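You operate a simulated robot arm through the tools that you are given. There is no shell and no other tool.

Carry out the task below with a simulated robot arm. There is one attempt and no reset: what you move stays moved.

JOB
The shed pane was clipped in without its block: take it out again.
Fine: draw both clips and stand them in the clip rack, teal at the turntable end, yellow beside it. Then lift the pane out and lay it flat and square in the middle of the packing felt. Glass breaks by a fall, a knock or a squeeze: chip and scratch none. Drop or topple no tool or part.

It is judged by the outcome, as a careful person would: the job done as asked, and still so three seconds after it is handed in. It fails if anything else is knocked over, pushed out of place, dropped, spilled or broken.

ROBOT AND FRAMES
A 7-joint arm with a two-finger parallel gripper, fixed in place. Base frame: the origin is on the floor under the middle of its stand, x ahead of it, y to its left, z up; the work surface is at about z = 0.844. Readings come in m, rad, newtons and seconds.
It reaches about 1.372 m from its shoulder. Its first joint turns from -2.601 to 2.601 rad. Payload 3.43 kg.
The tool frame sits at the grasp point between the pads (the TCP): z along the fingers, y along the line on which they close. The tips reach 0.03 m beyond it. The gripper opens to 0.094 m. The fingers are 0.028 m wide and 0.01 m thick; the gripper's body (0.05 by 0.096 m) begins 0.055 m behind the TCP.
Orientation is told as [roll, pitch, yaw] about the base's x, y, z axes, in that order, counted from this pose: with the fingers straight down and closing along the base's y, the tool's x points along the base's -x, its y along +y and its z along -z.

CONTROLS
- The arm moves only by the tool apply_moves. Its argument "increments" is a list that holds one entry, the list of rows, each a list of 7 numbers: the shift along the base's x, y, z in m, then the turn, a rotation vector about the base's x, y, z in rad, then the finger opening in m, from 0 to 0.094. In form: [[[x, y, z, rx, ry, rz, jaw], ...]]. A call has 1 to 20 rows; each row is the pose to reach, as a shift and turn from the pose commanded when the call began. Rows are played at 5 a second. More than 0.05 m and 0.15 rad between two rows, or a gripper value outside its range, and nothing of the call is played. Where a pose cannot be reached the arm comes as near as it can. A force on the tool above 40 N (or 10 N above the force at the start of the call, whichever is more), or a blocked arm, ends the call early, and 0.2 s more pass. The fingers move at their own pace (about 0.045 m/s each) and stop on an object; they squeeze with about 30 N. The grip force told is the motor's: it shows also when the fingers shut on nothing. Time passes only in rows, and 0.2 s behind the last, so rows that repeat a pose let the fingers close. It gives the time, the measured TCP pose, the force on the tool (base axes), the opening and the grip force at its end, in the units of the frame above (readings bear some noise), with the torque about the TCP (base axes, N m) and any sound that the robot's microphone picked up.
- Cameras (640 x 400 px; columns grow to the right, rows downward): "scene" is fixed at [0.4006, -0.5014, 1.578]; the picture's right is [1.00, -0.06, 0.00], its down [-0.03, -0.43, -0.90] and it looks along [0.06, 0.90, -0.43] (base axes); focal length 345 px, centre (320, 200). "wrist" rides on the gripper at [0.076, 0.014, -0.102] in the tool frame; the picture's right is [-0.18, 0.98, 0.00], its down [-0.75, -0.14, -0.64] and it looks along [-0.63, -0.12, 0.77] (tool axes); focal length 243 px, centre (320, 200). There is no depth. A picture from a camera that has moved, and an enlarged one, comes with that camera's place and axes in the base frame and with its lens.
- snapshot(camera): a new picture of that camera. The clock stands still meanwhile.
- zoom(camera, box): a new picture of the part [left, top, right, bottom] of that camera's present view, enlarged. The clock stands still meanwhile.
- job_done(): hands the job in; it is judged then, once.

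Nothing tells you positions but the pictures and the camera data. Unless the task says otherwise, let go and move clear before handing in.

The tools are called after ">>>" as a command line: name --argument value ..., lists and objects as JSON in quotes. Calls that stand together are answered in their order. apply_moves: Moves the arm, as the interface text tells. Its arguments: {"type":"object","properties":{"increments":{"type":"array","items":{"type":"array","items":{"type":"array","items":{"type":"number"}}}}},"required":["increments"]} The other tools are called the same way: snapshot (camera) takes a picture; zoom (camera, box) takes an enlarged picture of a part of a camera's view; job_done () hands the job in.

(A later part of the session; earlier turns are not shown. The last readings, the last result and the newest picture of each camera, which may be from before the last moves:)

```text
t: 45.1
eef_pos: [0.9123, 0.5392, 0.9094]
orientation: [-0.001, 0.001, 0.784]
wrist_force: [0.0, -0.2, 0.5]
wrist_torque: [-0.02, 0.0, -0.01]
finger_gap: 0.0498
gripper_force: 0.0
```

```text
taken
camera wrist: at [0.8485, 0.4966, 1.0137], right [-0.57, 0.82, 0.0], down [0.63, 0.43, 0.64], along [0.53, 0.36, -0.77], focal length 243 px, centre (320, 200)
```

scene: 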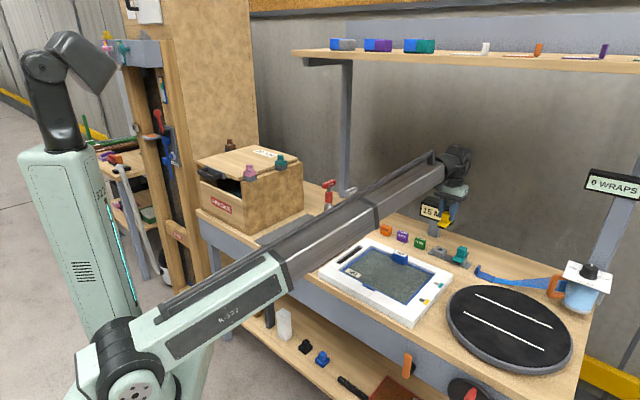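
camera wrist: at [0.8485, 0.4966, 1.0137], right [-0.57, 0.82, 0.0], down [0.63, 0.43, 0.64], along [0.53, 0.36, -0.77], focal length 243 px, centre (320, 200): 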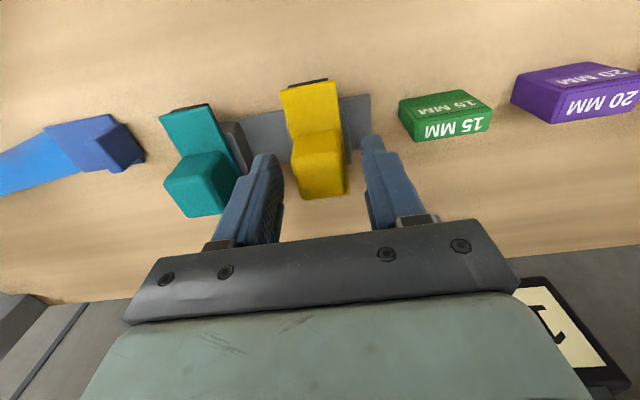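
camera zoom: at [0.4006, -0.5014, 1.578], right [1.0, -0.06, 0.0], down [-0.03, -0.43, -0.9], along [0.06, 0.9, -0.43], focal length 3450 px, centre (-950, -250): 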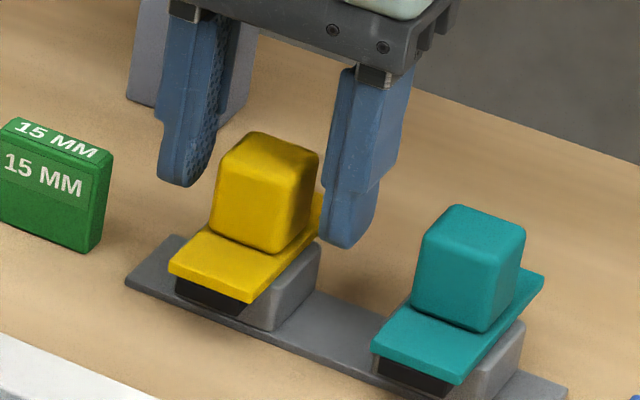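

Both clips are standing in the rack. I'll rise and move over the pane to inspect the SHED tab closely.

>>> apply_moves --increments '[[[0.0, 0.0, 0.025, 0, 0, 0, 0.05], [0.0, 0.0, 0.06, 0, 0, 0, 0.05], [0.0, 0.0, 0.1, 0, 0, 0, 0.05], [0.0, 0.0, 0.15, 0, 0, 0, 0.05], [-0.03, -0.018, 0.15, 0, 0, 0, 0.07], [-0.065, -0.038, 0.15, 0, 0, 0, 0.09], [-0.1, -0.058, 0.15, 0, 0, 0, 0.094], [-0.135, -0.078, 0.15, 0, 0, 0, 0.094], [-0.17, -0.098, 0.15, 0, 0, 0, 0.094], [-0.19, -0.11, 0.15, 0, 0, 0, 0.094], [-0.19, -0.11, 0.15, 0, 0, 0, 0.094]]]'

>>> snapshot --camera "wrist"

>>> zoom --camera "scene" --box '[310, 220, 470, 320]'

>>> snapshot --camera "scene"

```text
t: 47.5
eef_pos: [0.7208, 0.4298, 1.0597]
orientation: [0.0, 0.0, 0.785]
wrist_force: [0.2, 0.1, 0.5]
wrist_torque: [-0.02, 0.0, 0.01]
finger_gap: 0.0937
gripper_force: 0.0
```

```text
taken
camera wrist: at [0.6577, 0.3876, 1.1638], right [-0.57, 0.82, 0.0], down [0.63, 0.43, 0.64], along [0.53, 0.36, -0.77], focal length 243 px, centre (320, 200)
```

wrist: 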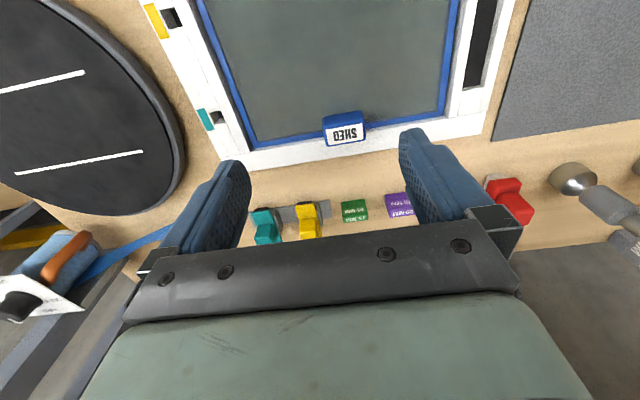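

```text
4.00 times, centred on (390, 270) of scene
camera zoom: at [0.4006, -0.5014, 1.578], right [1.0, -0.06, 0.0], down [-0.03, -0.43, -0.9], along [0.06, 0.9, -0.43], focal length 1380 px, centre (40, -80)
```

zoom: 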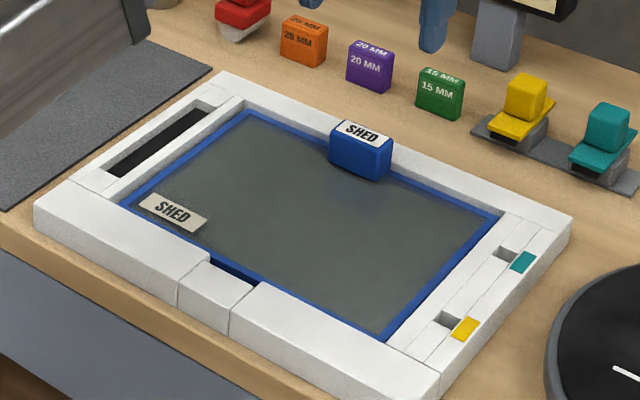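

```text
taken
```

scene: 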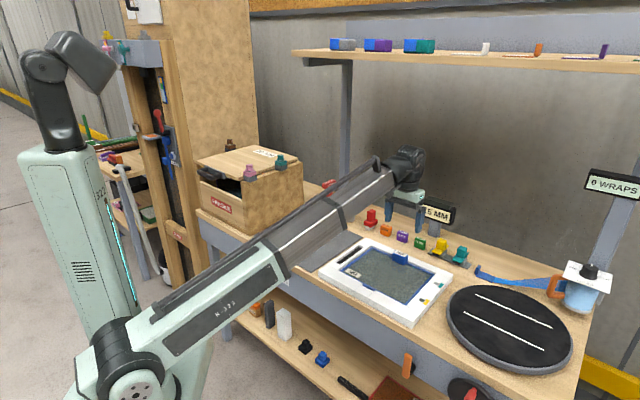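

The pane is now unclipped. I'll look closely at the tab, the pane edges and the front notch.

>>> zoom --camera "wrist" --box '[290, 95, 402, 165]'

>>> zoom --camera "wrist" --box '[190, 0, 350, 100]'

>>> zoom --camera "wrist" --box '[350, 0, 510, 100]'

>>> zoom --camera "scene" --box '[376, 244, 424, 274]'

>>> zoom --camera "scene" --box '[345, 275, 409, 315]'

```text
5.71 times, centred on (346, 130) of wrist
camera zoom: at [0.6577, 0.3876, 1.1638], right [-0.57, 0.82, 0.0], down [0.63, 0.43, 0.64], along [0.53, 0.36, -0.77], focal length 1386 px, centre (171, 600)
```

zoom: 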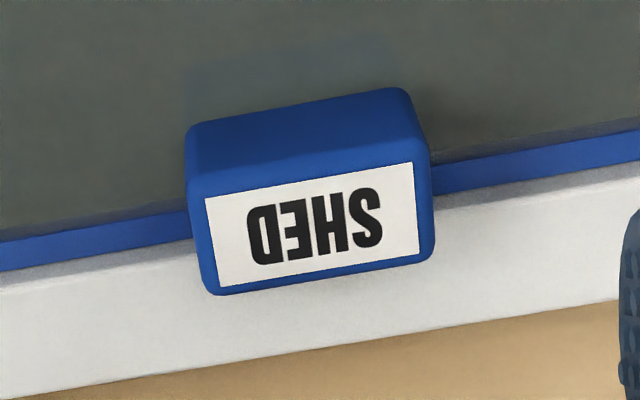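

```text
4.00 times, centred on (270, 50) of wrist
camera zoom: at [0.6577, 0.3876, 1.1638], right [-0.57, 0.82, 0.0], down [0.63, 0.43, 0.64], along [0.53, 0.36, -0.77], focal length 970 px, centre (520, 800)
```

zoom: 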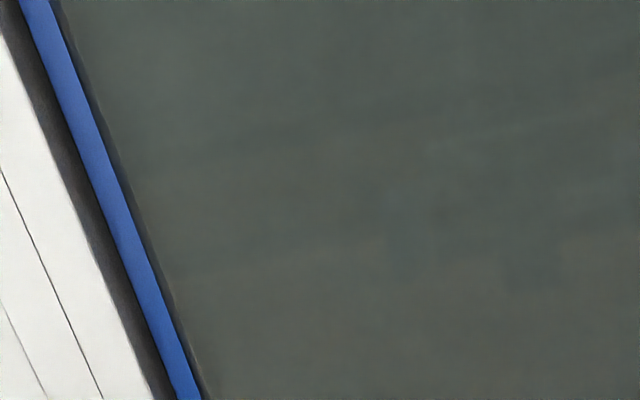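

```text
4.00 times, centred on (430, 50) of wrist
camera zoom: at [0.6577, 0.3876, 1.1638], right [-0.57, 0.82, 0.0], down [0.63, 0.43, 0.64], along [0.53, 0.36, -0.77], focal length 970 px, centre (-120, 800)
```

zoom: 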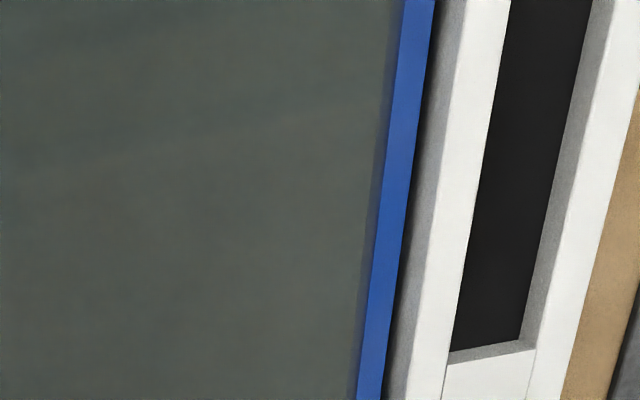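

```text
13.33 times, centred on (400, 259) of scene
camera zoom: at [0.4006, -0.5014, 1.578], right [1.0, -0.06, 0.0], down [-0.03, -0.43, -0.9], along [0.06, 0.9, -0.43], focal length 4600 px, centre (-747, -587)
```

zoom: 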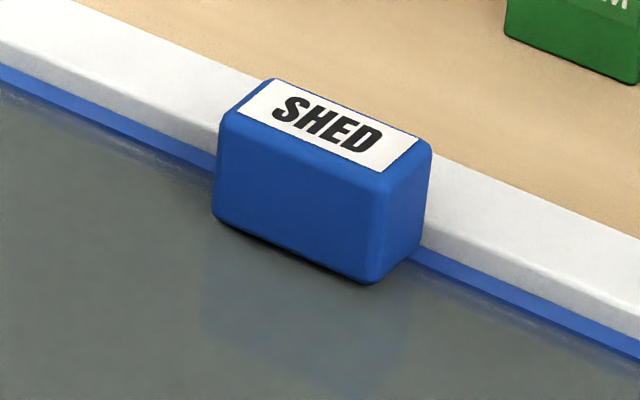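

```text
10.00 times, centred on (377, 295) of scene
camera zoom: at [0.4006, -0.5014, 1.578], right [1.0, -0.06, 0.0], down [-0.03, -0.43, -0.9], along [0.06, 0.9, -0.43], focal length 3450 px, centre (-250, -750)
```

zoom: 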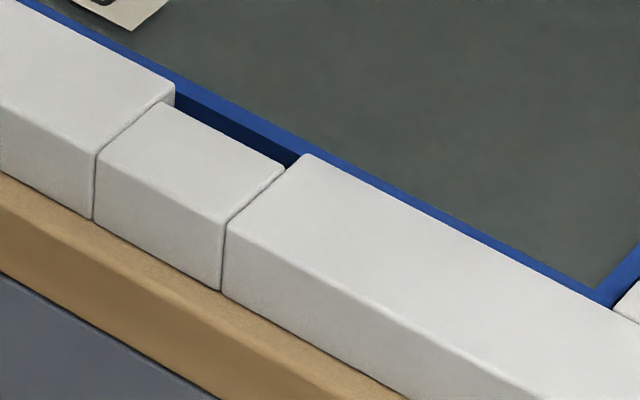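

The tab is about 49 × 21 mm, centred near u=0.184 and w=0.869, with its top at z≈0.891, flush with the pane's back edge. Gripping it front-to-back holds the pane level best. Before touching it I'll test with an empty gripper whether that hand angle is reachable over both the tab and the felt.

>>> apply_moves --increments '[[[0.002, 0.004, 0.0, 0, 0, -0.13, 0.094], [0.004, 0.008, 0.0, 0, 0, -0.26, 0.09], [0.006, 0.012, 0.0, 0, 0, -0.39, 0.08], [0.008, 0.016, 0.0, 0, 0, -0.52, 0.07], [0.01, 0.02, 0.0, 0, 0, -0.65, 0.06], [0.012, 0.024, 0.0, 0, 0, -0.78, 0.05], [0.014, 0.028, 0.0, 0, 0, -0.91, 0.05], [0.016, 0.032, 0.0, 0, 0, -1.04, 0.05], [0.018, 0.038, 0.0, 0, 0, -1.17, 0.05], [0.02, 0.044, 0.0, 0, 0, -1.3, 0.05], [0.022, 0.05, 0.0, 0, 0, -1.44, 0.05], [0.0233, 0.054, 0.0, 0, 0, -1.5705, 0.05], [0.0233, 0.054, 0.0, 0, 0, -1.5705, 0.05]]]'

>>> snapshot --camera "wrist"

>>> snapshot --camera "scene"

```text
t: 50.3
eef_pos: [0.7449, 0.4831, 1.0595]
orientation: [0.0, 0.001, -0.787]
wrist_force: [0.0, -1.0, 0.2]
wrist_torque: [0.0, 0.0, 0.04]
finger_gap: 0.0501
gripper_force: 0.2
```

```text
taken
camera wrist: at [0.7019, 0.5487, 1.1636], right [0.83, 0.56, 0.0], down [0.43, -0.63, 0.64], along [0.36, -0.53, -0.77], focal length 243 px, centre (320, 200)
```

wrist: 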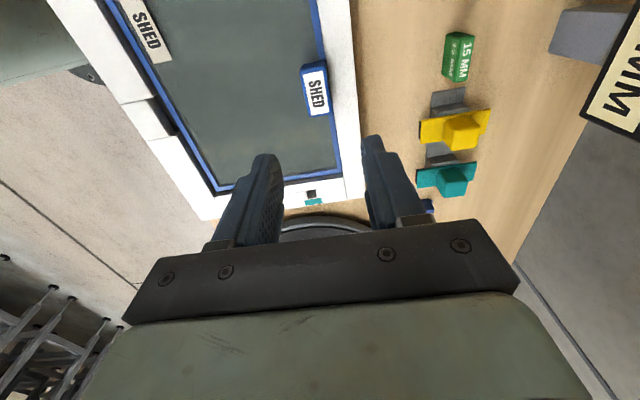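

```text
taken
```

scene: 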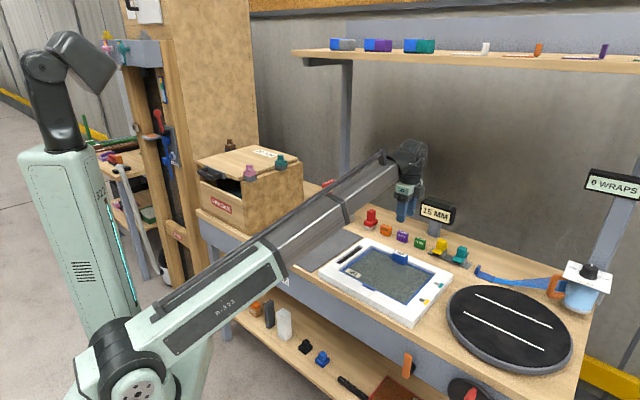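

I have a good view of the pane and tab from here. I'll zoom to measure them, then test the felt end.

>>> zoom --camera "wrist" --box '[270, 50, 366, 110]'

>>> zoom --camera "wrist" --box '[100, 0, 360, 200]'

>>> apply_moves --increments '[[[-0.024, 0.025, 0.0, 0, 0, 0, 0.05], [-0.051, 0.053, 0.0, 0, 0, 0, 0.05], [-0.078, 0.081, 0.0, 0, 0, 0, 0.05], [-0.105, 0.109, 0.0, 0, 0, 0, 0.05], [-0.132, 0.137, 0.0, 0, 0, 0, 0.05], [-0.159, 0.165, 0.0, 0, 0, 0, 0.05], [-0.186, 0.193, 0.0, 0, 0, 0, 0.05], [-0.213, 0.221, 0.0, 0, 0, 0, 0.05], [-0.235, 0.245, 0.0, 0, 0, 0, 0.05], [-0.244, 0.255, 0.0, 0, 0, 0, 0.05], [-0.244, 0.255, 0.0, 0, 0, 0, 0.05]]]'

>>> snapshot --camera "wrist"

>>> snapshot --camera "scene"

```text
6.67 times, centred on (318, 80) of wrist
camera zoom: at [0.7019, 0.5487, 1.1636], right [0.83, 0.56, 0.0], down [0.43, -0.63, 0.64], along [0.36, -0.53, -0.77], focal length 1618 px, centre (333, 1000)
```

zoom: 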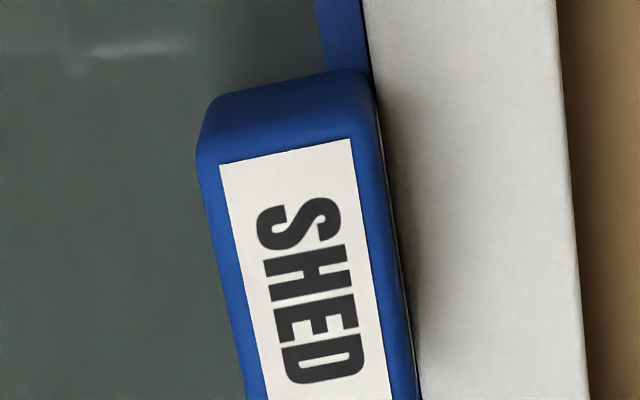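

```text
2.00 times, centred on (230, 100) of wrist
camera zoom: at [0.7019, 0.5487, 1.1636], right [0.83, 0.56, 0.0], down [0.43, -0.63, 0.64], along [0.36, -0.53, -0.77], focal length 485 px, centre (500, 400)
```

zoom: 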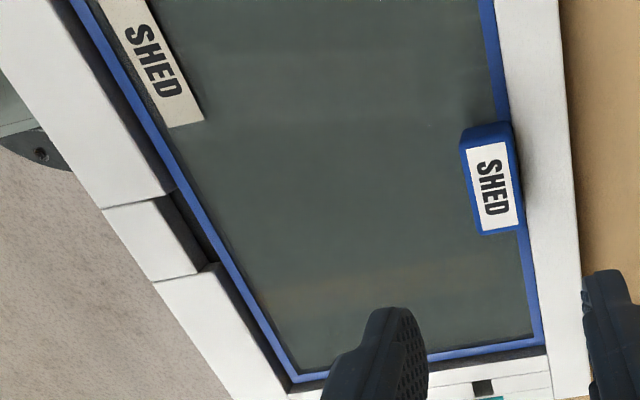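

```text
t: 52.7
eef_pos: [0.5014, 0.7383, 1.0593]
orientation: [-0.001, 0.001, -0.787]
wrist_force: [-0.7, -0.8, -0.3]
wrist_torque: [0.01, -0.01, -0.01]
finger_gap: 0.0499
gripper_force: 0.0
```

```text
taken
camera wrist: at [0.4573, 0.8033, 1.164], right [0.82, 0.57, 0.0], down [0.43, -0.63, 0.64], along [0.36, -0.53, -0.77], focal length 243 px, centre (320, 200)
```

wrist: 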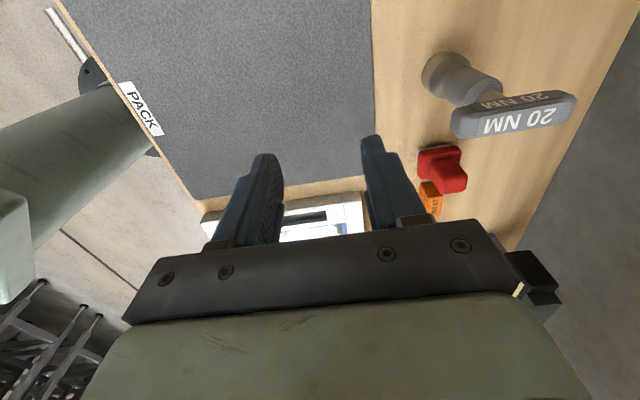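

```text
taken
```

scene: 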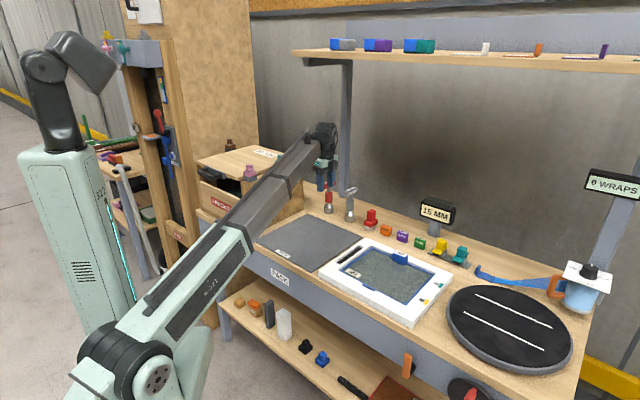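

The felt end is reachable at the same hand angle, with clear space around it. I'll measure the felt edges from here.

>>> zoom --camera "wrist" --box '[170, 120, 410, 220]'

>>> zoom --camera "wrist" --box '[40, 0, 280, 150]'

>>> zoom --camera "scene" --box '[240, 190, 384, 280]'

```text
2.67 times, centred on (290, 170) of wrist
camera zoom: at [0.4573, 0.8033, 1.164], right [0.82, 0.57, 0.0], down [0.43, -0.63, 0.64], along [0.36, -0.53, -0.77], focal length 647 px, centre (400, 280)
```

zoom: 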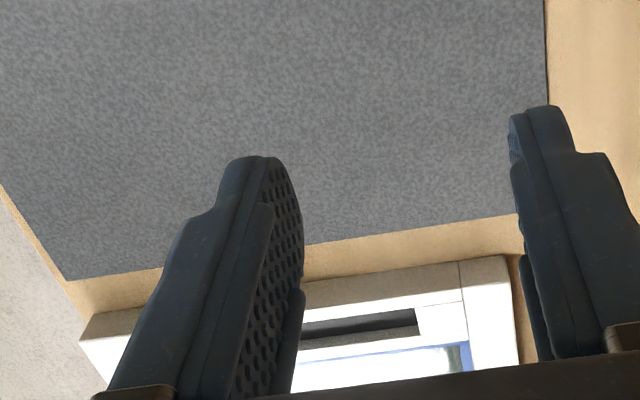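

```text
2.67 times, centred on (160, 75) of wrist
camera zoom: at [0.4573, 0.8033, 1.164], right [0.82, 0.57, 0.0], down [0.43, -0.63, 0.64], along [0.36, -0.53, -0.77], focal length 647 px, centre (747, 533)
```

zoom: 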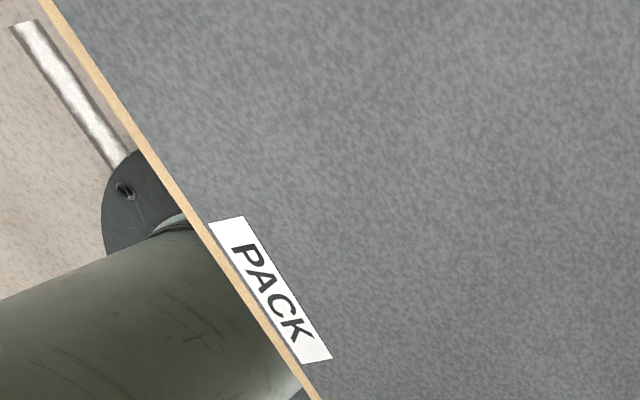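

```text
4.44 times, centred on (312, 235) of scene
camera zoom: at [0.4006, -0.5014, 1.578], right [1.0, -0.06, 0.0], down [-0.03, -0.43, -0.9], along [0.06, 0.9, -0.43], focal length 1534 px, centre (356, 44)
```

zoom: 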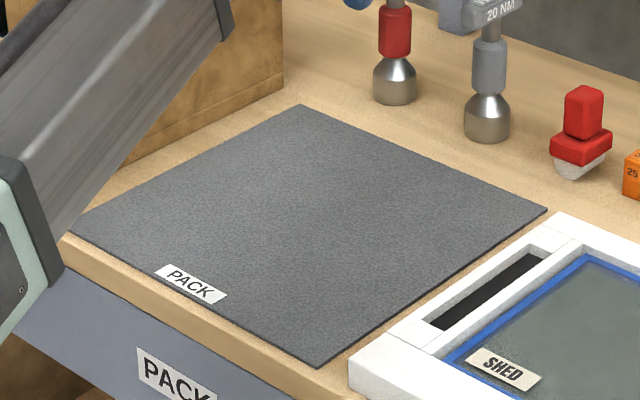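

The felt centre is about u=−0.169, w=0.783, so the pane must shift about 0.354 m left along the bench with no turn. I'll return to hover over the tab and grip it.

>>> apply_moves --increments '[[[0.027, -0.028, 0.0, 0, 0, 0, 0.05], [0.054, -0.057, 0.0, 0, 0, 0, 0.05], [0.081, -0.086, 0.0, 0, 0, 0, 0.05], [0.108, -0.115, 0.0, 0, 0, 0, 0.05], [0.135, -0.144, 0.0, 0, 0, 0, 0.05], [0.162, -0.172, 0.0, 0, 0, 0, 0.05], [0.189, -0.2, 0.0, 0, 0, 0, 0.05], [0.216, -0.228, 0.0, 0, 0, 0, 0.05], [0.236, -0.248, 0.0, 0, 0, 0, 0.05], [0.2442, -0.2568, -0.01, 0, 0, 0, 0.05], [0.2442, -0.2568, -0.04, 0, 0, 0, 0.05], [0.2442, -0.2568, -0.07, 0, 0, 0, 0.05], [0.2442, -0.2568, -0.1, 0, 0, 0, 0.05], [0.2442, -0.2568, -0.1, 0, 0, 0, 0.05]]]'

>>> snapshot --camera "wrist"

>>> zoom --camera "scene" --box '[365, 225, 445, 275]'

```text
t: 55.7
eef_pos: [0.7455, 0.4813, 0.9609]
orientation: [0.002, 0.003, -0.786]
wrist_force: [-0.6, -0.4, 0.9]
wrist_torque: [0.02, 0.01, -0.01]
finger_gap: 0.0498
gripper_force: 0.0
```

```text
taken
camera wrist: at [0.7022, 0.5462, 1.0639], right [0.82, 0.57, 0.0], down [0.43, -0.63, 0.64], along [0.36, -0.53, -0.77], focal length 243 px, centre (320, 200)
```

wrist: 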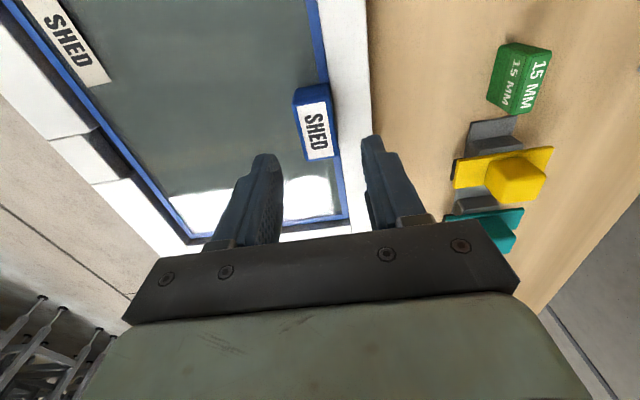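

```text
8.00 times, centred on (405, 250) of scene
camera zoom: at [0.4006, -0.5014, 1.578], right [1.0, -0.06, 0.0], down [-0.03, -0.43, -0.9], along [0.06, 0.9, -0.43], focal length 2760 px, centre (-360, -200)
```

zoom: 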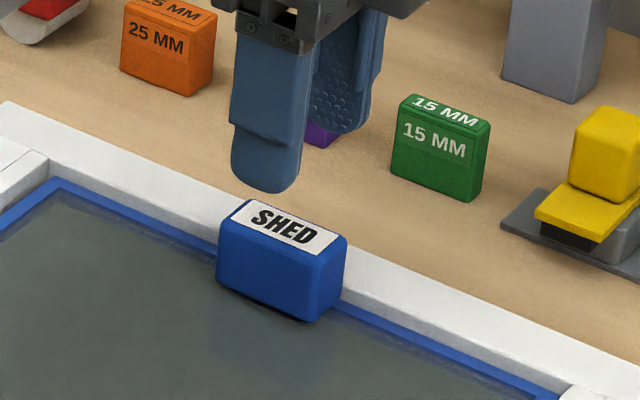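

I'm hovering above the tab. I'll zoom to confirm the alignment before going down.

>>> zoom --camera "wrist" --box '[270, 75, 366, 175]'

```text
4.00 times, centred on (318, 125) of wrist
camera zoom: at [0.7022, 0.5462, 1.0639], right [0.82, 0.57, 0.0], down [0.43, -0.63, 0.64], along [0.36, -0.53, -0.77], focal length 970 px, centre (328, 500)
```

zoom: 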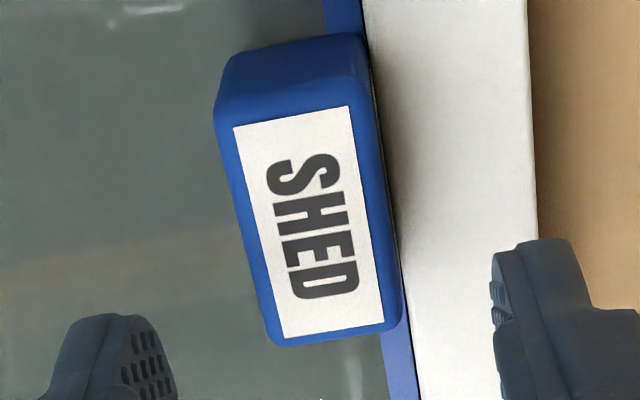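

The tab centre is about 2.5 mm toward −w of the tool, so I'll correct that and descend until the tips are just above the rail top.

>>> apply_moves --increments '[[[-0.0018, -0.0018, -0.01, 0, 0, 0, 0.05], [-0.0018, -0.0018, -0.025, 0, 0, 0, 0.05], [-0.0018, -0.0018, -0.04, 0, 0, 0, 0.05], [-0.0018, -0.0018, -0.05, 0, 0, 0, 0.05], [-0.0018, -0.0018, -0.055, 0, 0, 0, 0.05], [-0.0018, -0.0018, -0.055, 0, 0, 0, 0.05]]]'

>>> zoom --camera "wrist" --box '[240, 80, 400, 240]'

>>> zoom --camera "scene" --box '[373, 240, 437, 280]'

```text
t: 57.1
eef_pos: [0.7426, 0.4799, 0.9051]
orientation: [-0.002, 0.001, -0.785]
wrist_force: [-0.4, 1.0, 0.5]
wrist_torque: [-0.03, 0.02, 0.04]
finger_gap: 0.0496
gripper_force: 0.0
```

```text
2.50 times, centred on (320, 160) of wrist
camera zoom: at [0.7003, 0.5448, 1.0089], right [0.82, 0.57, 0.0], down [0.43, -0.63, 0.64], along [0.36, -0.53, -0.77], focal length 606 px, centre (320, 300)
```

zoom: 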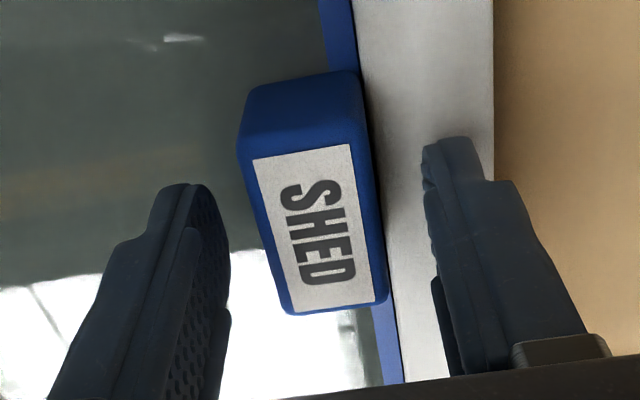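

```text
10.00 times, centred on (405, 260) of scene
camera zoom: at [0.4006, -0.5014, 1.578], right [1.0, -0.06, 0.0], down [-0.03, -0.43, -0.9], along [0.06, 0.9, -0.43], focal length 3450 px, centre (-530, -400)
```

zoom: 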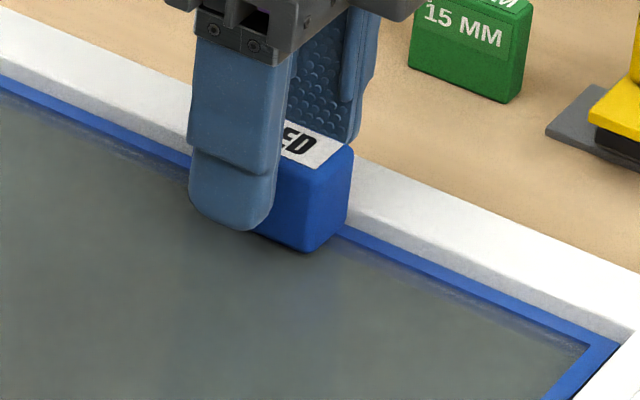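

It's well centred. I'll lower the last 4 mm and close gently on the tab.

>>> apply_moves --increments '[[[-0.0003, -0.0003, -0.002, 0, 0, 0, 0.05], [-0.0003, -0.0003, -0.004, 0, 0, 0, 0.05], [-0.0003, -0.0003, -0.004, 0, 0, 0, 0.04], [-0.0003, -0.0003, -0.004, 0, 0, 0, 0.03], [-0.0003, -0.0003, -0.004, 0, 0, 0, 0.0], [-0.0003, -0.0003, -0.004, 0, 0, 0, 0.0], [-0.0003, -0.0003, -0.004, 0, 0, 0, 0.0], [-0.0003, -0.0003, -0.004, 0, 0, 0, 0.0]]]'

>>> zoom --camera "wrist" --box '[192, 80, 448, 240]'

>>> zoom --camera "scene" --box '[373, 240, 437, 280]'

```text
t: 58.9
eef_pos: [0.7428, 0.4801, 0.9003]
orientation: [0.0, 0.003, -0.785]
wrist_force: [1.0, 2.0, 0.1]
wrist_torque: [-0.01, -0.09, -0.01]
finger_gap: 0.0281
gripper_force: 30.0
```

```text
2.50 times, centred on (320, 160) of wrist
camera zoom: at [0.7, 0.5445, 1.0045], right [0.82, 0.57, 0.0], down [0.43, -0.63, 0.64], along [0.36, -0.53, -0.77], focal length 606 px, centre (320, 300)
```

zoom: 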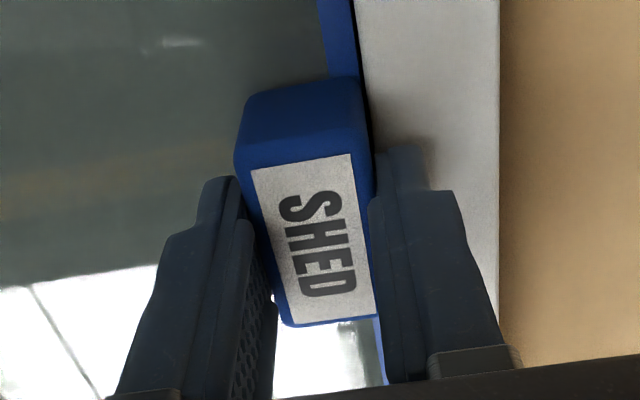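

```text
10.00 times, centred on (405, 260) of scene
camera zoom: at [0.4006, -0.5014, 1.578], right [1.0, -0.06, 0.0], down [-0.03, -0.43, -0.9], along [0.06, 0.9, -0.43], focal length 3450 px, centre (-530, -400)
```

zoom: 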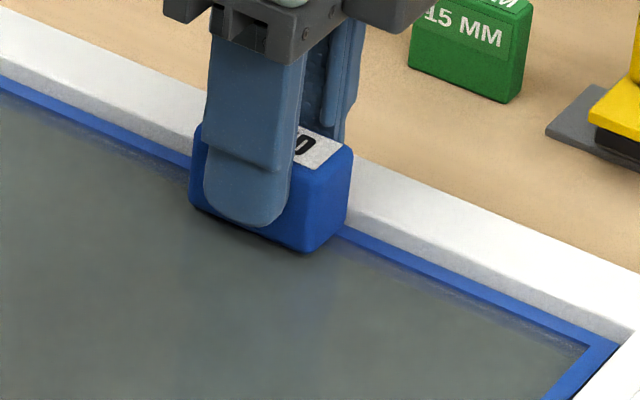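

The tab is gripped with a 28 mm gap, 30 N and almost no side force. I'll lift a few millimetres very slowly and read the load.

>>> apply_moves --increments '[[[0, 0, 0.001, 0, 0, 0, 0.0], [0, 0, 0.002, 0, 0, 0, 0.0], [0, 0, 0.003, 0, 0, 0, 0.0], [0, 0, 0.004, 0, 0, 0, 0.0], [0, 0, 0.004, 0, 0, 0, 0.0]]]'

>>> zoom --camera "wrist" --box '[192, 80, 448, 240]'

>>> zoom --camera "scene" --box '[310, 220, 470, 320]'

```text
t: 60.1
eef_pos: [0.7436, 0.4796, 0.9049]
orientation: [0.0, 0.002, -0.785]
wrist_force: [-1.3, -0.6, -5.3]
wrist_torque: [0.33, -0.35, 0.0]
finger_gap: 0.0277
gripper_force: 29.8
```

```text
2.50 times, centred on (320, 160) of wrist
camera zoom: at [0.7002, 0.5445, 1.0085], right [0.82, 0.57, 0.0], down [0.43, -0.63, 0.64], along [0.36, -0.53, -0.77], focal length 606 px, centre (320, 300)
```

zoom: 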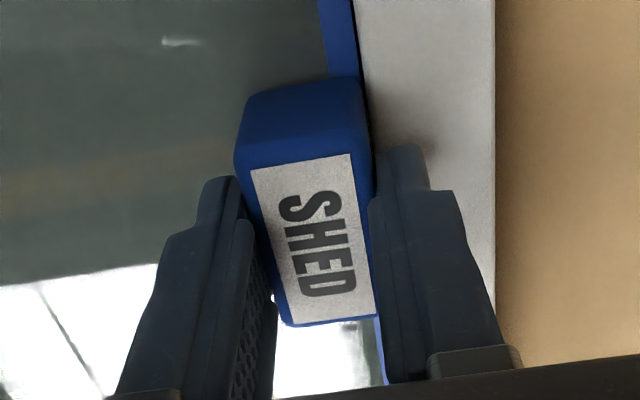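

```text
4.00 times, centred on (390, 270) of scene
camera zoom: at [0.4006, -0.5014, 1.578], right [1.0, -0.06, 0.0], down [-0.03, -0.43, -0.9], along [0.06, 0.9, -0.43], focal length 1380 px, centre (40, -80)
```

zoom: 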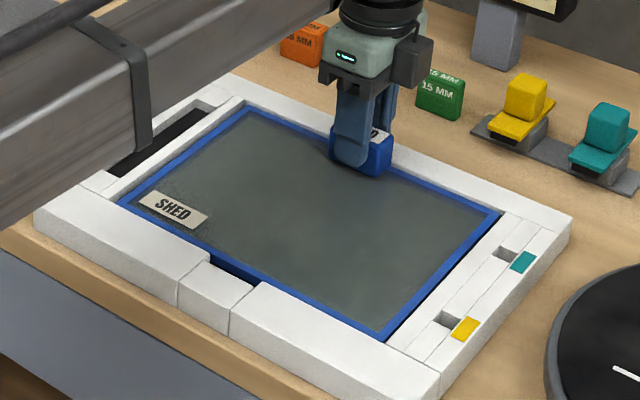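

The full pane weight of about 5.3 N is on the gripper and the pane looks level. I'll continue lifting slowly and check for droop.

>>> apply_moves --increments '[[[0, 0, 0.002, 0, 0, 0, 0.0], [0, 0, 0.004, 0, 0, 0, 0.0], [0, 0, 0.006, 0, 0, 0, 0.0], [0, 0, 0.008, 0, 0, 0, 0.0], [0, 0, 0.01, 0, 0, 0, 0.0], [0, 0, 0.012, 0, 0, 0, 0.0], [0, 0, 0.014, 0, 0, 0, 0.0], [0, 0, 0.014, 0, 0, 0, 0.0]]]'

>>> zoom --camera "wrist" --box '[192, 80, 448, 240]'

>>> zoom --camera "scene" --box '[310, 220, 470, 320]'

```text
t: 61.9
eef_pos: [0.7432, 0.4818, 0.9194]
orientation: [0.001, 0.003, -0.786]
wrist_force: [-1.0, -0.5, -5.2]
wrist_torque: [0.35, -0.35, 0.03]
finger_gap: 0.0279
gripper_force: 30.2
```

```text
2.50 times, centred on (320, 160) of wrist
camera zoom: at [0.7, 0.5444, 1.0224], right [0.82, 0.57, 0.0], down [0.43, -0.63, 0.64], along [0.36, -0.53, -0.77], focal length 606 px, centre (320, 300)
```

zoom: 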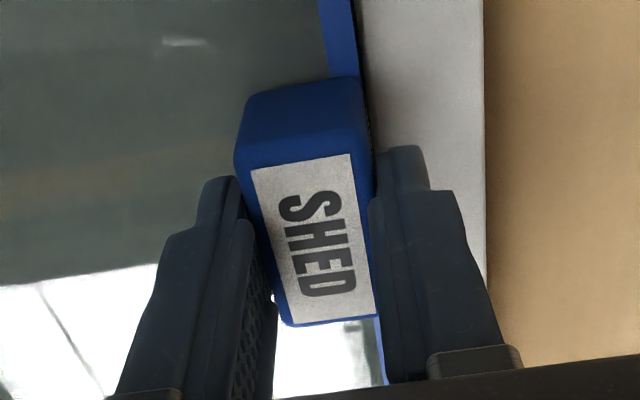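

```text
4.00 times, centred on (390, 270) of scene
camera zoom: at [0.4006, -0.5014, 1.578], right [1.0, -0.06, 0.0], down [-0.03, -0.43, -0.9], along [0.06, 0.9, -0.43], focal length 1380 px, centre (40, -80)
```

zoom: 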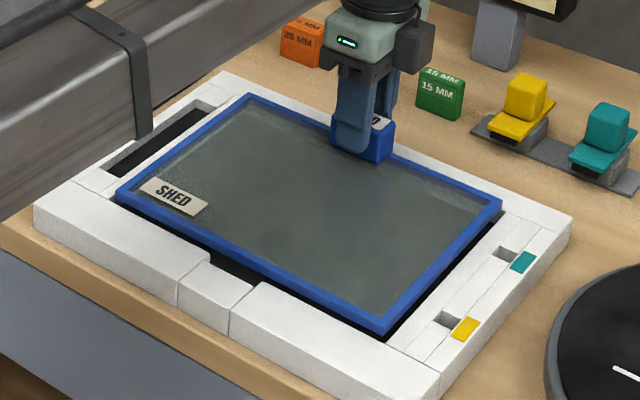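

The pane is rising level with steady force and no slip. I'll lift it well clear of the frame.

>>> apply_moves --increments '[[[0, 0, 0.004, 0, 0, 0, 0.0], [0, 0, 0.008, 0, 0, 0, 0.0], [0, 0, 0.013, 0, 0, 0, 0.0], [0, 0, 0.018, 0, 0, 0, 0.0], [0, 0, 0.023, 0, 0, 0, 0.0], [0, 0, 0.028, 0, 0, 0, 0.0], [0, 0, 0.033, 0, 0, 0, 0.0], [0, 0, 0.036, 0, 0, 0, 0.0], [0, 0, 0.036, 0, 0, 0, 0.0]]]'

>>> zoom --camera "wrist" --box '[192, 80, 448, 240]'

>>> snapshot --camera "scene"

>>> zoom --camera "scene" --box '[310, 220, 470, 320]'

```text
t: 63.9
eef_pos: [0.7431, 0.4804, 0.9557]
orientation: [-0.001, 0.002, -0.785]
wrist_force: [0.6, -0.4, -6.7]
wrist_torque: [0.35, -0.35, -0.01]
finger_gap: 0.0278
gripper_force: 30.5
```

```text
2.50 times, centred on (320, 160) of wrist
camera zoom: at [0.7002, 0.5442, 1.0586], right [0.82, 0.57, 0.0], down [0.43, -0.63, 0.64], along [0.36, -0.53, -0.77], focal length 606 px, centre (320, 300)
```

zoom: 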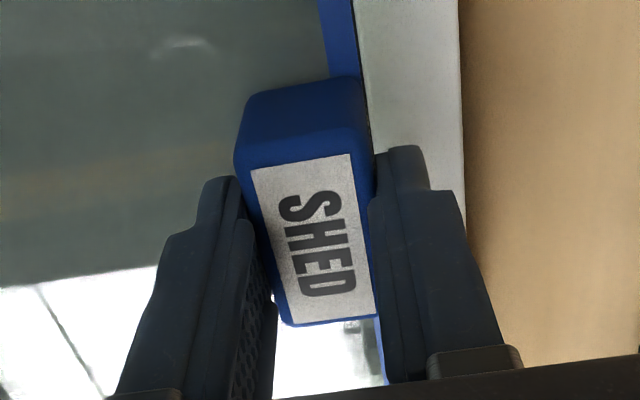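

```text
taken
```

scene: 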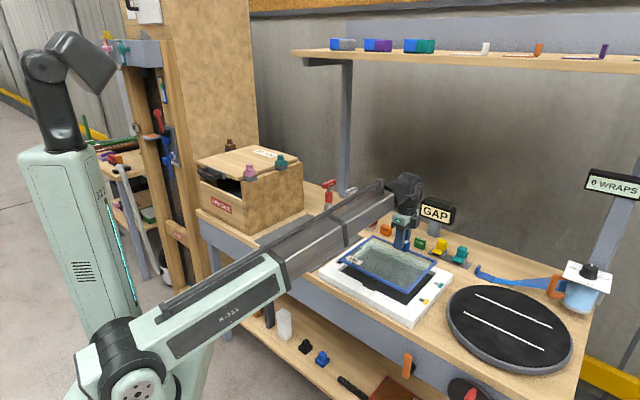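

```text
4.00 times, centred on (390, 270) of scene
camera zoom: at [0.4006, -0.5014, 1.578], right [1.0, -0.06, 0.0], down [-0.03, -0.43, -0.9], along [0.06, 0.9, -0.43], focal length 1380 px, centre (40, -80)
```

zoom: 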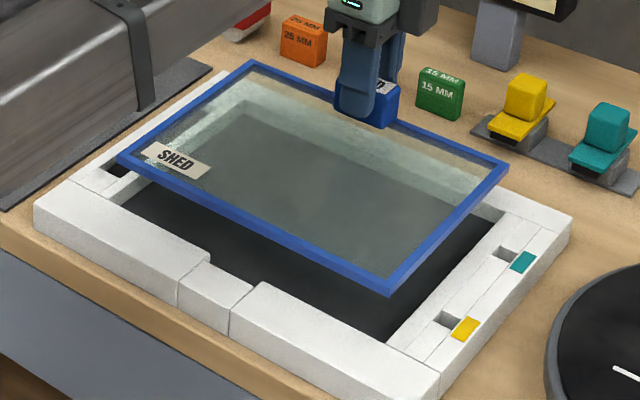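

The pane is fully out and level, and the sign has switched to "GAP". Next I'll carry it slowly left along the bench to above the felt, keeping height and angle.

>>> apply_moves --increments '[[[-0.006, 0.006, 0, 0, 0, 0, 0.0], [-0.016, 0.016, 0, 0, 0, 0, 0.0], [-0.029, 0.029, 0, 0, 0, 0, 0.0], [-0.043, 0.043, 0, 0, 0, 0, 0.0], [-0.058, 0.058, 0, 0, 0, 0, 0.0], [-0.073, 0.073, 0, 0, 0, 0, 0.0], [-0.088, 0.088, 0, 0, 0, 0, 0.0], [-0.103, 0.103, 0, 0, 0, 0, 0.0], [-0.118, 0.118, 0, 0, 0, 0, 0.0], [-0.133, 0.133, 0, 0, 0, 0, 0.0], [-0.148, 0.148, 0, 0, 0, 0, 0.0], [-0.163, 0.163, 0, 0, 0, 0, 0.0], [-0.178, 0.178, 0, 0, 0, 0, 0.0], [-0.193, 0.193, 0, 0, 0, 0, 0.0], [-0.208, 0.208, 0, 0, 0, 0, 0.0], [-0.222, 0.222, 0, 0, 0, 0, 0.0], [-0.235, 0.235, 0, 0, 0, 0, 0.0], [-0.245, 0.245, 0, 0, 0, 0, 0.0], [-0.2503, 0.2503, 0, 0, 0, 0, 0.0], [-0.2503, 0.2503, 0, 0, 0, 0, 0.0]]]'

>>> snapshot --camera "wrist"

>>> snapshot --camera "scene"

>>> zoom --camera "scene" --box '[230, 180, 390, 280]'

```text
t: 68.1
eef_pos: [0.4929, 0.7301, 0.9545]
orientation: [0.0, 0.001, -0.785]
wrist_force: [-0.5, 0.8, -6.3]
wrist_torque: [0.37, -0.35, 0.0]
finger_gap: 0.028
gripper_force: 30.1
```

```text
taken
camera wrist: at [0.4497, 0.795, 1.0591], right [0.82, 0.57, 0.0], down [0.43, -0.63, 0.64], along [0.36, -0.53, -0.77], focal length 243 px, centre (320, 200)
```

wrist: 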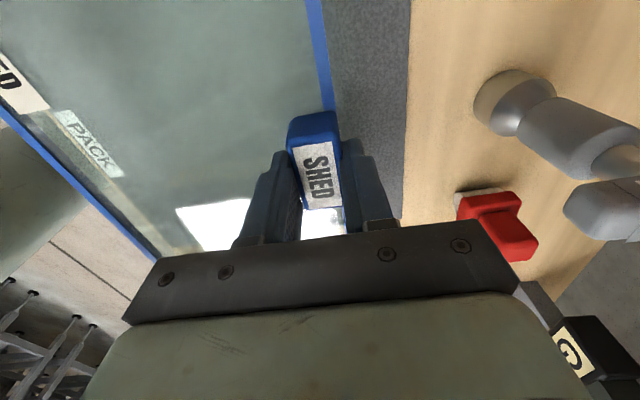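

```text
taken
```

scene: 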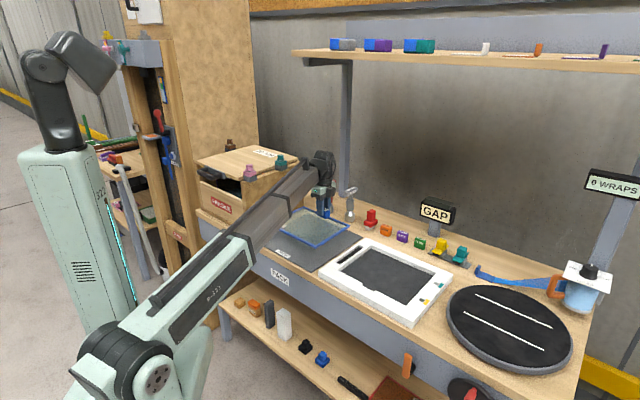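

```text
4.00 times, centred on (310, 230) of scene
camera zoom: at [0.4006, -0.5014, 1.578], right [1.0, -0.06, 0.0], down [-0.03, -0.43, -0.9], along [0.06, 0.9, -0.43], focal length 1380 px, centre (360, 80)
```

zoom: 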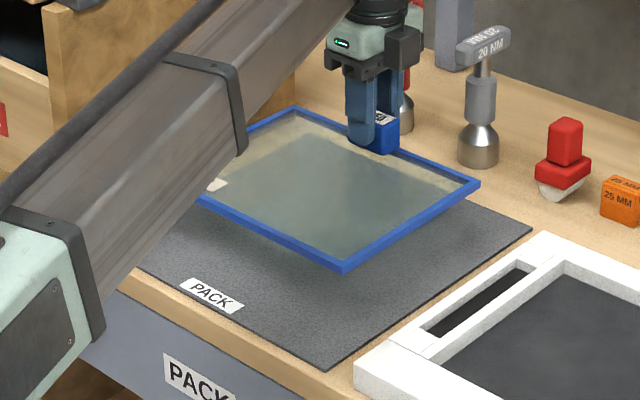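

The pane is over the felt, level and with steady load. I'll lower most of the way, leaving about 10 mm, then compare the pane edges with the felt edges.

>>> apply_moves --increments '[[[0, 0, -0.006, 0, 0, 0, 0.0], [0, 0, -0.013, 0, 0, 0, 0.0], [0, 0, -0.02, 0, 0, 0, 0.0], [0, 0, -0.027, 0, 0, 0, 0.0], [0, 0, -0.034, 0, 0, 0, 0.0], [0, 0, -0.04, 0, 0, 0, 0.0], [0, 0, -0.044, 0, 0, 0, 0.0], [0, 0, -0.044, 0, 0, 0, 0.0]]]'

>>> zoom --camera "scene" --box '[230, 180, 390, 280]'

>>> snapshot --camera "wrist"

>>> zoom --camera "scene" --box '[290, 200, 386, 280]'

```text
t: 69.9
eef_pos: [0.4933, 0.731, 0.9107]
orientation: [0.002, 0.001, -0.785]
wrist_force: [0.2, -0.3, -7.7]
wrist_torque: [0.35, -0.34, -0.01]
finger_gap: 0.0277
gripper_force: 29.8
```

```text
4.00 times, centred on (310, 230) of scene
camera zoom: at [0.4006, -0.5014, 1.578], right [1.0, -0.06, 0.0], down [-0.03, -0.43, -0.9], along [0.06, 0.9, -0.43], focal length 1380 px, centre (360, 80)
```

zoom: 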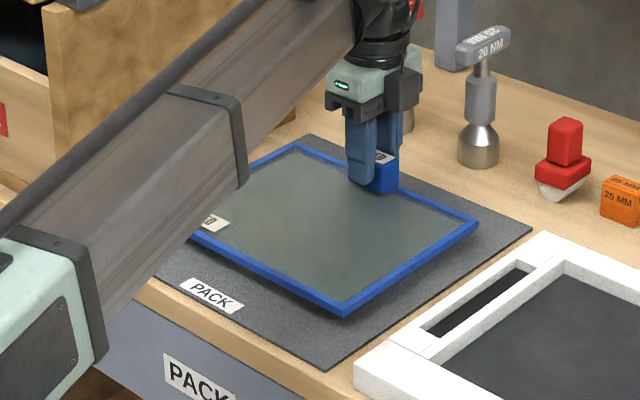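

```text
taken
camera wrist: at [0.4496, 0.7947, 1.0145], right [0.82, 0.57, 0.0], down [0.43, -0.63, 0.64], along [0.36, -0.53, -0.77], focal length 243 px, centre (320, 200)
```

wrist: 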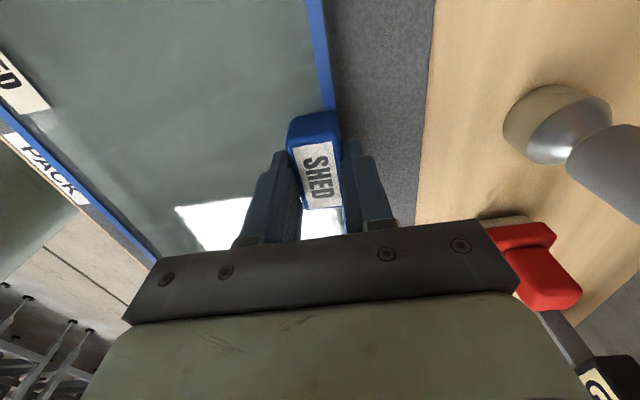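

```text
5.00 times, centred on (338, 240) of scene
camera zoom: at [0.4006, -0.5014, 1.578], right [1.0, -0.06, 0.0], down [-0.03, -0.43, -0.9], along [0.06, 0.9, -0.43], focal length 1725 px, centre (230, 0)
```

zoom: 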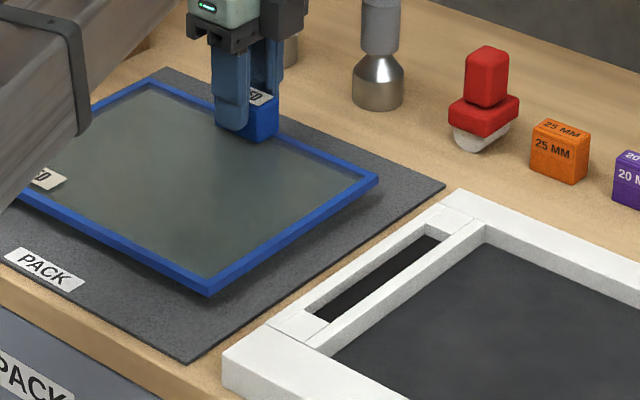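

It is well placed across the bench, with about 55–59 mm front and back margins. I'll lower a few more millimetres to remove parallax before judging the left/right margins.

>>> apply_moves --increments '[[[0, 0, -0.002, 0, 0, 0, 0.0], [0, 0, -0.004, 0, 0, 0, 0.0], [0, 0, -0.006, 0, 0, 0, 0.0], [0, 0, -0.008, 0, 0, 0, 0.0], [0, 0, -0.008, 0, 0, 0, 0.0]]]'

>>> zoom --camera "scene" --box '[285, 205, 365, 255]'

>>> zoom --camera "scene" --box '[295, 225, 375, 275]'

>>> zoom --camera "wrist" --box '[192, 0, 448, 160]'

```text
t: 71.1
eef_pos: [0.4923, 0.7294, 0.9016]
orientation: [-0.002, 0.001, -0.784]
wrist_force: [0.1, -0.5, -6.4]
wrist_torque: [0.33, -0.35, 0.0]
finger_gap: 0.0277
gripper_force: 30.2
```

```text
8.00 times, centred on (325, 230) of scene
camera zoom: at [0.4006, -0.5014, 1.578], right [1.0, -0.06, 0.0], down [-0.03, -0.43, -0.9], along [0.06, 0.9, -0.43], focal length 2760 px, centre (280, -40)
```

zoom: 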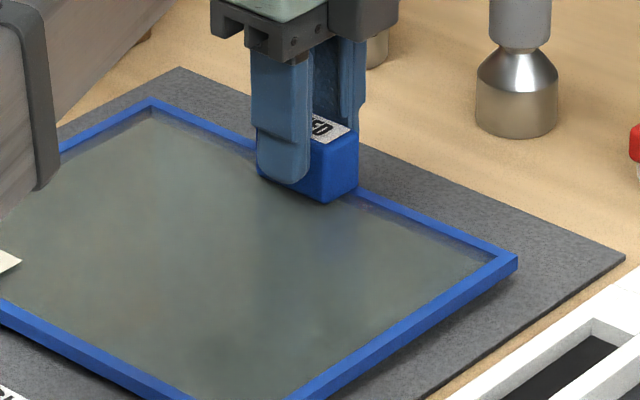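

```text
8.00 times, centred on (335, 250) of scene
camera zoom: at [0.4006, -0.5014, 1.578], right [1.0, -0.06, 0.0], down [-0.03, -0.43, -0.9], along [0.06, 0.9, -0.43], focal length 2760 px, centre (200, -200)
```

zoom: 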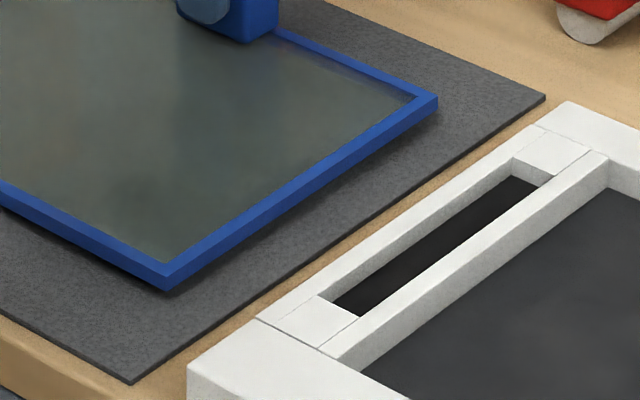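

```text
2.50 times, centred on (320, 80) of wrist
camera zoom: at [0.4499, 0.7945, 1.0062], right [0.82, 0.57, 0.0], down [0.43, -0.63, 0.64], along [0.36, -0.53, -0.77], focal length 606 px, centre (320, 500)
```

zoom: 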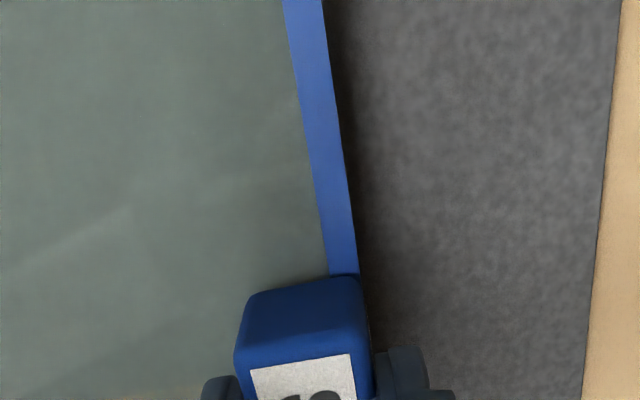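

The margins are left 33 mm, right 27 mm, and front and back both about 54 mm, with the edges parallel. I'll shift 3 mm left and lower gently, watching the load.

>>> apply_moves --increments '[[[-0.001, 0.001, 0, 0, 0, 0, 0.0], [-0.0021, 0.0021, 0, 0, 0, 0, 0.0], [-0.0021, 0.0021, -0.001, 0, 0, 0, 0.0], [-0.0021, 0.0021, -0.002, 0, 0, 0, 0.0], [-0.0021, 0.0021, -0.003, 0, 0, 0, 0.0], [-0.0021, 0.0021, -0.004, 0, 0, 0, 0.0], [-0.0021, 0.0021, -0.004, 0, 0, 0, 0.0]]]'

>>> zoom --camera "scene" --box '[295, 225, 375, 275]'

```text
t: 72.7
eef_pos: [0.4908, 0.732, 0.8981]
orientation: [-0.001, 0.0, -0.786]
wrist_force: [0.0, -0.2, -5.8]
wrist_torque: [0.33, -0.38, 0.0]
finger_gap: 0.0279
gripper_force: 29.9
```

```text
8.00 times, centred on (335, 250) of scene
camera zoom: at [0.4006, -0.5014, 1.578], right [1.0, -0.06, 0.0], down [-0.03, -0.43, -0.9], along [0.06, 0.9, -0.43], focal length 2760 px, centre (200, -200)
```

zoom: 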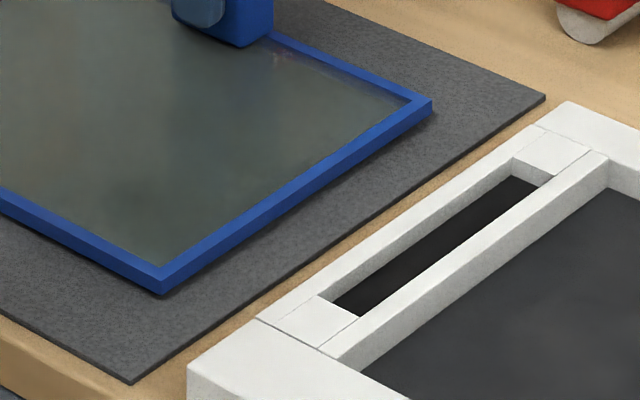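

>>> apply_moves --increments '[[[0, 0, -0.0005, 0, 0, 0, 0.0], [0, 0, -0.001, 0, 0, 0, 0.0], [0, 0, -0.0015, 0, 0, 0, 0.0], [0, 0, -0.002, 0, 0, 0, 0.0], [0, 0, -0.002, 0, 0, 0, 0.0]]]'

>>> zoom --camera "scene" --box '[295, 225, 375, 275]'

```text
t: 73.9
eef_pos: [0.4901, 0.7327, 0.8957]
orientation: [0.0, 0.002, -0.786]
wrist_force: [0.1, -0.3, -6.9]
wrist_torque: [0.34, -0.35, 0.0]
finger_gap: 0.0278
gripper_force: 29.9
```

```text
8.00 times, centred on (335, 250) of scene
camera zoom: at [0.4006, -0.5014, 1.578], right [1.0, -0.06, 0.0], down [-0.03, -0.43, -0.9], along [0.06, 0.9, -0.43], focal length 2760 px, centre (200, -200)
```

zoom: 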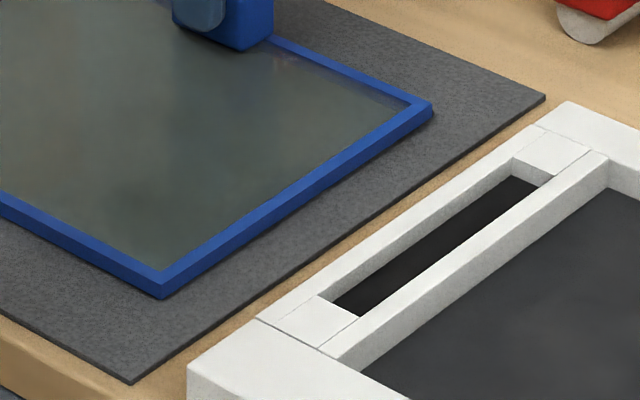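

>>> apply_moves --increments '[[[0, 0, -0.0005, 0, 0, 0, 0.0], [0, 0, -0.001, 0, 0, 0, 0.0], [0, 0, -0.0015, 0, 0, 0, 0.0], [0, 0, -0.0015, 0, 0, 0, 0.0]]]'

>>> zoom --camera "scene" --box '[295, 225, 375, 275]'

```text
t: 74.9
eef_pos: [0.4905, 0.7324, 0.8948]
orientation: [0.0, 0.002, -0.786]
wrist_force: [-0.3, 0.5, -6.2]
wrist_torque: [0.36, -0.32, -0.03]
finger_gap: 0.0279
gripper_force: 29.5
```

```text
8.00 times, centred on (335, 250) of scene
camera zoom: at [0.4006, -0.5014, 1.578], right [1.0, -0.06, 0.0], down [-0.03, -0.43, -0.9], along [0.06, 0.9, -0.43], focal length 2760 px, centre (200, -200)
```

zoom: 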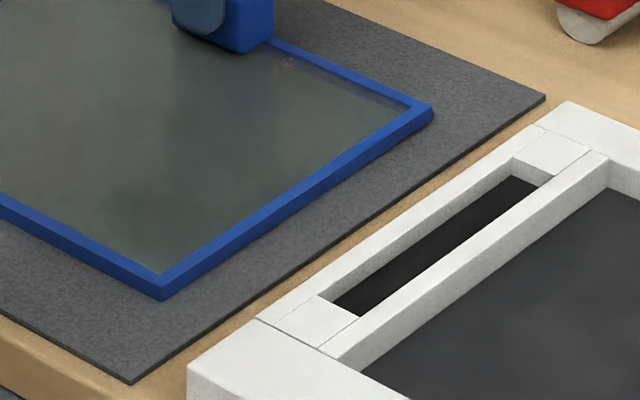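

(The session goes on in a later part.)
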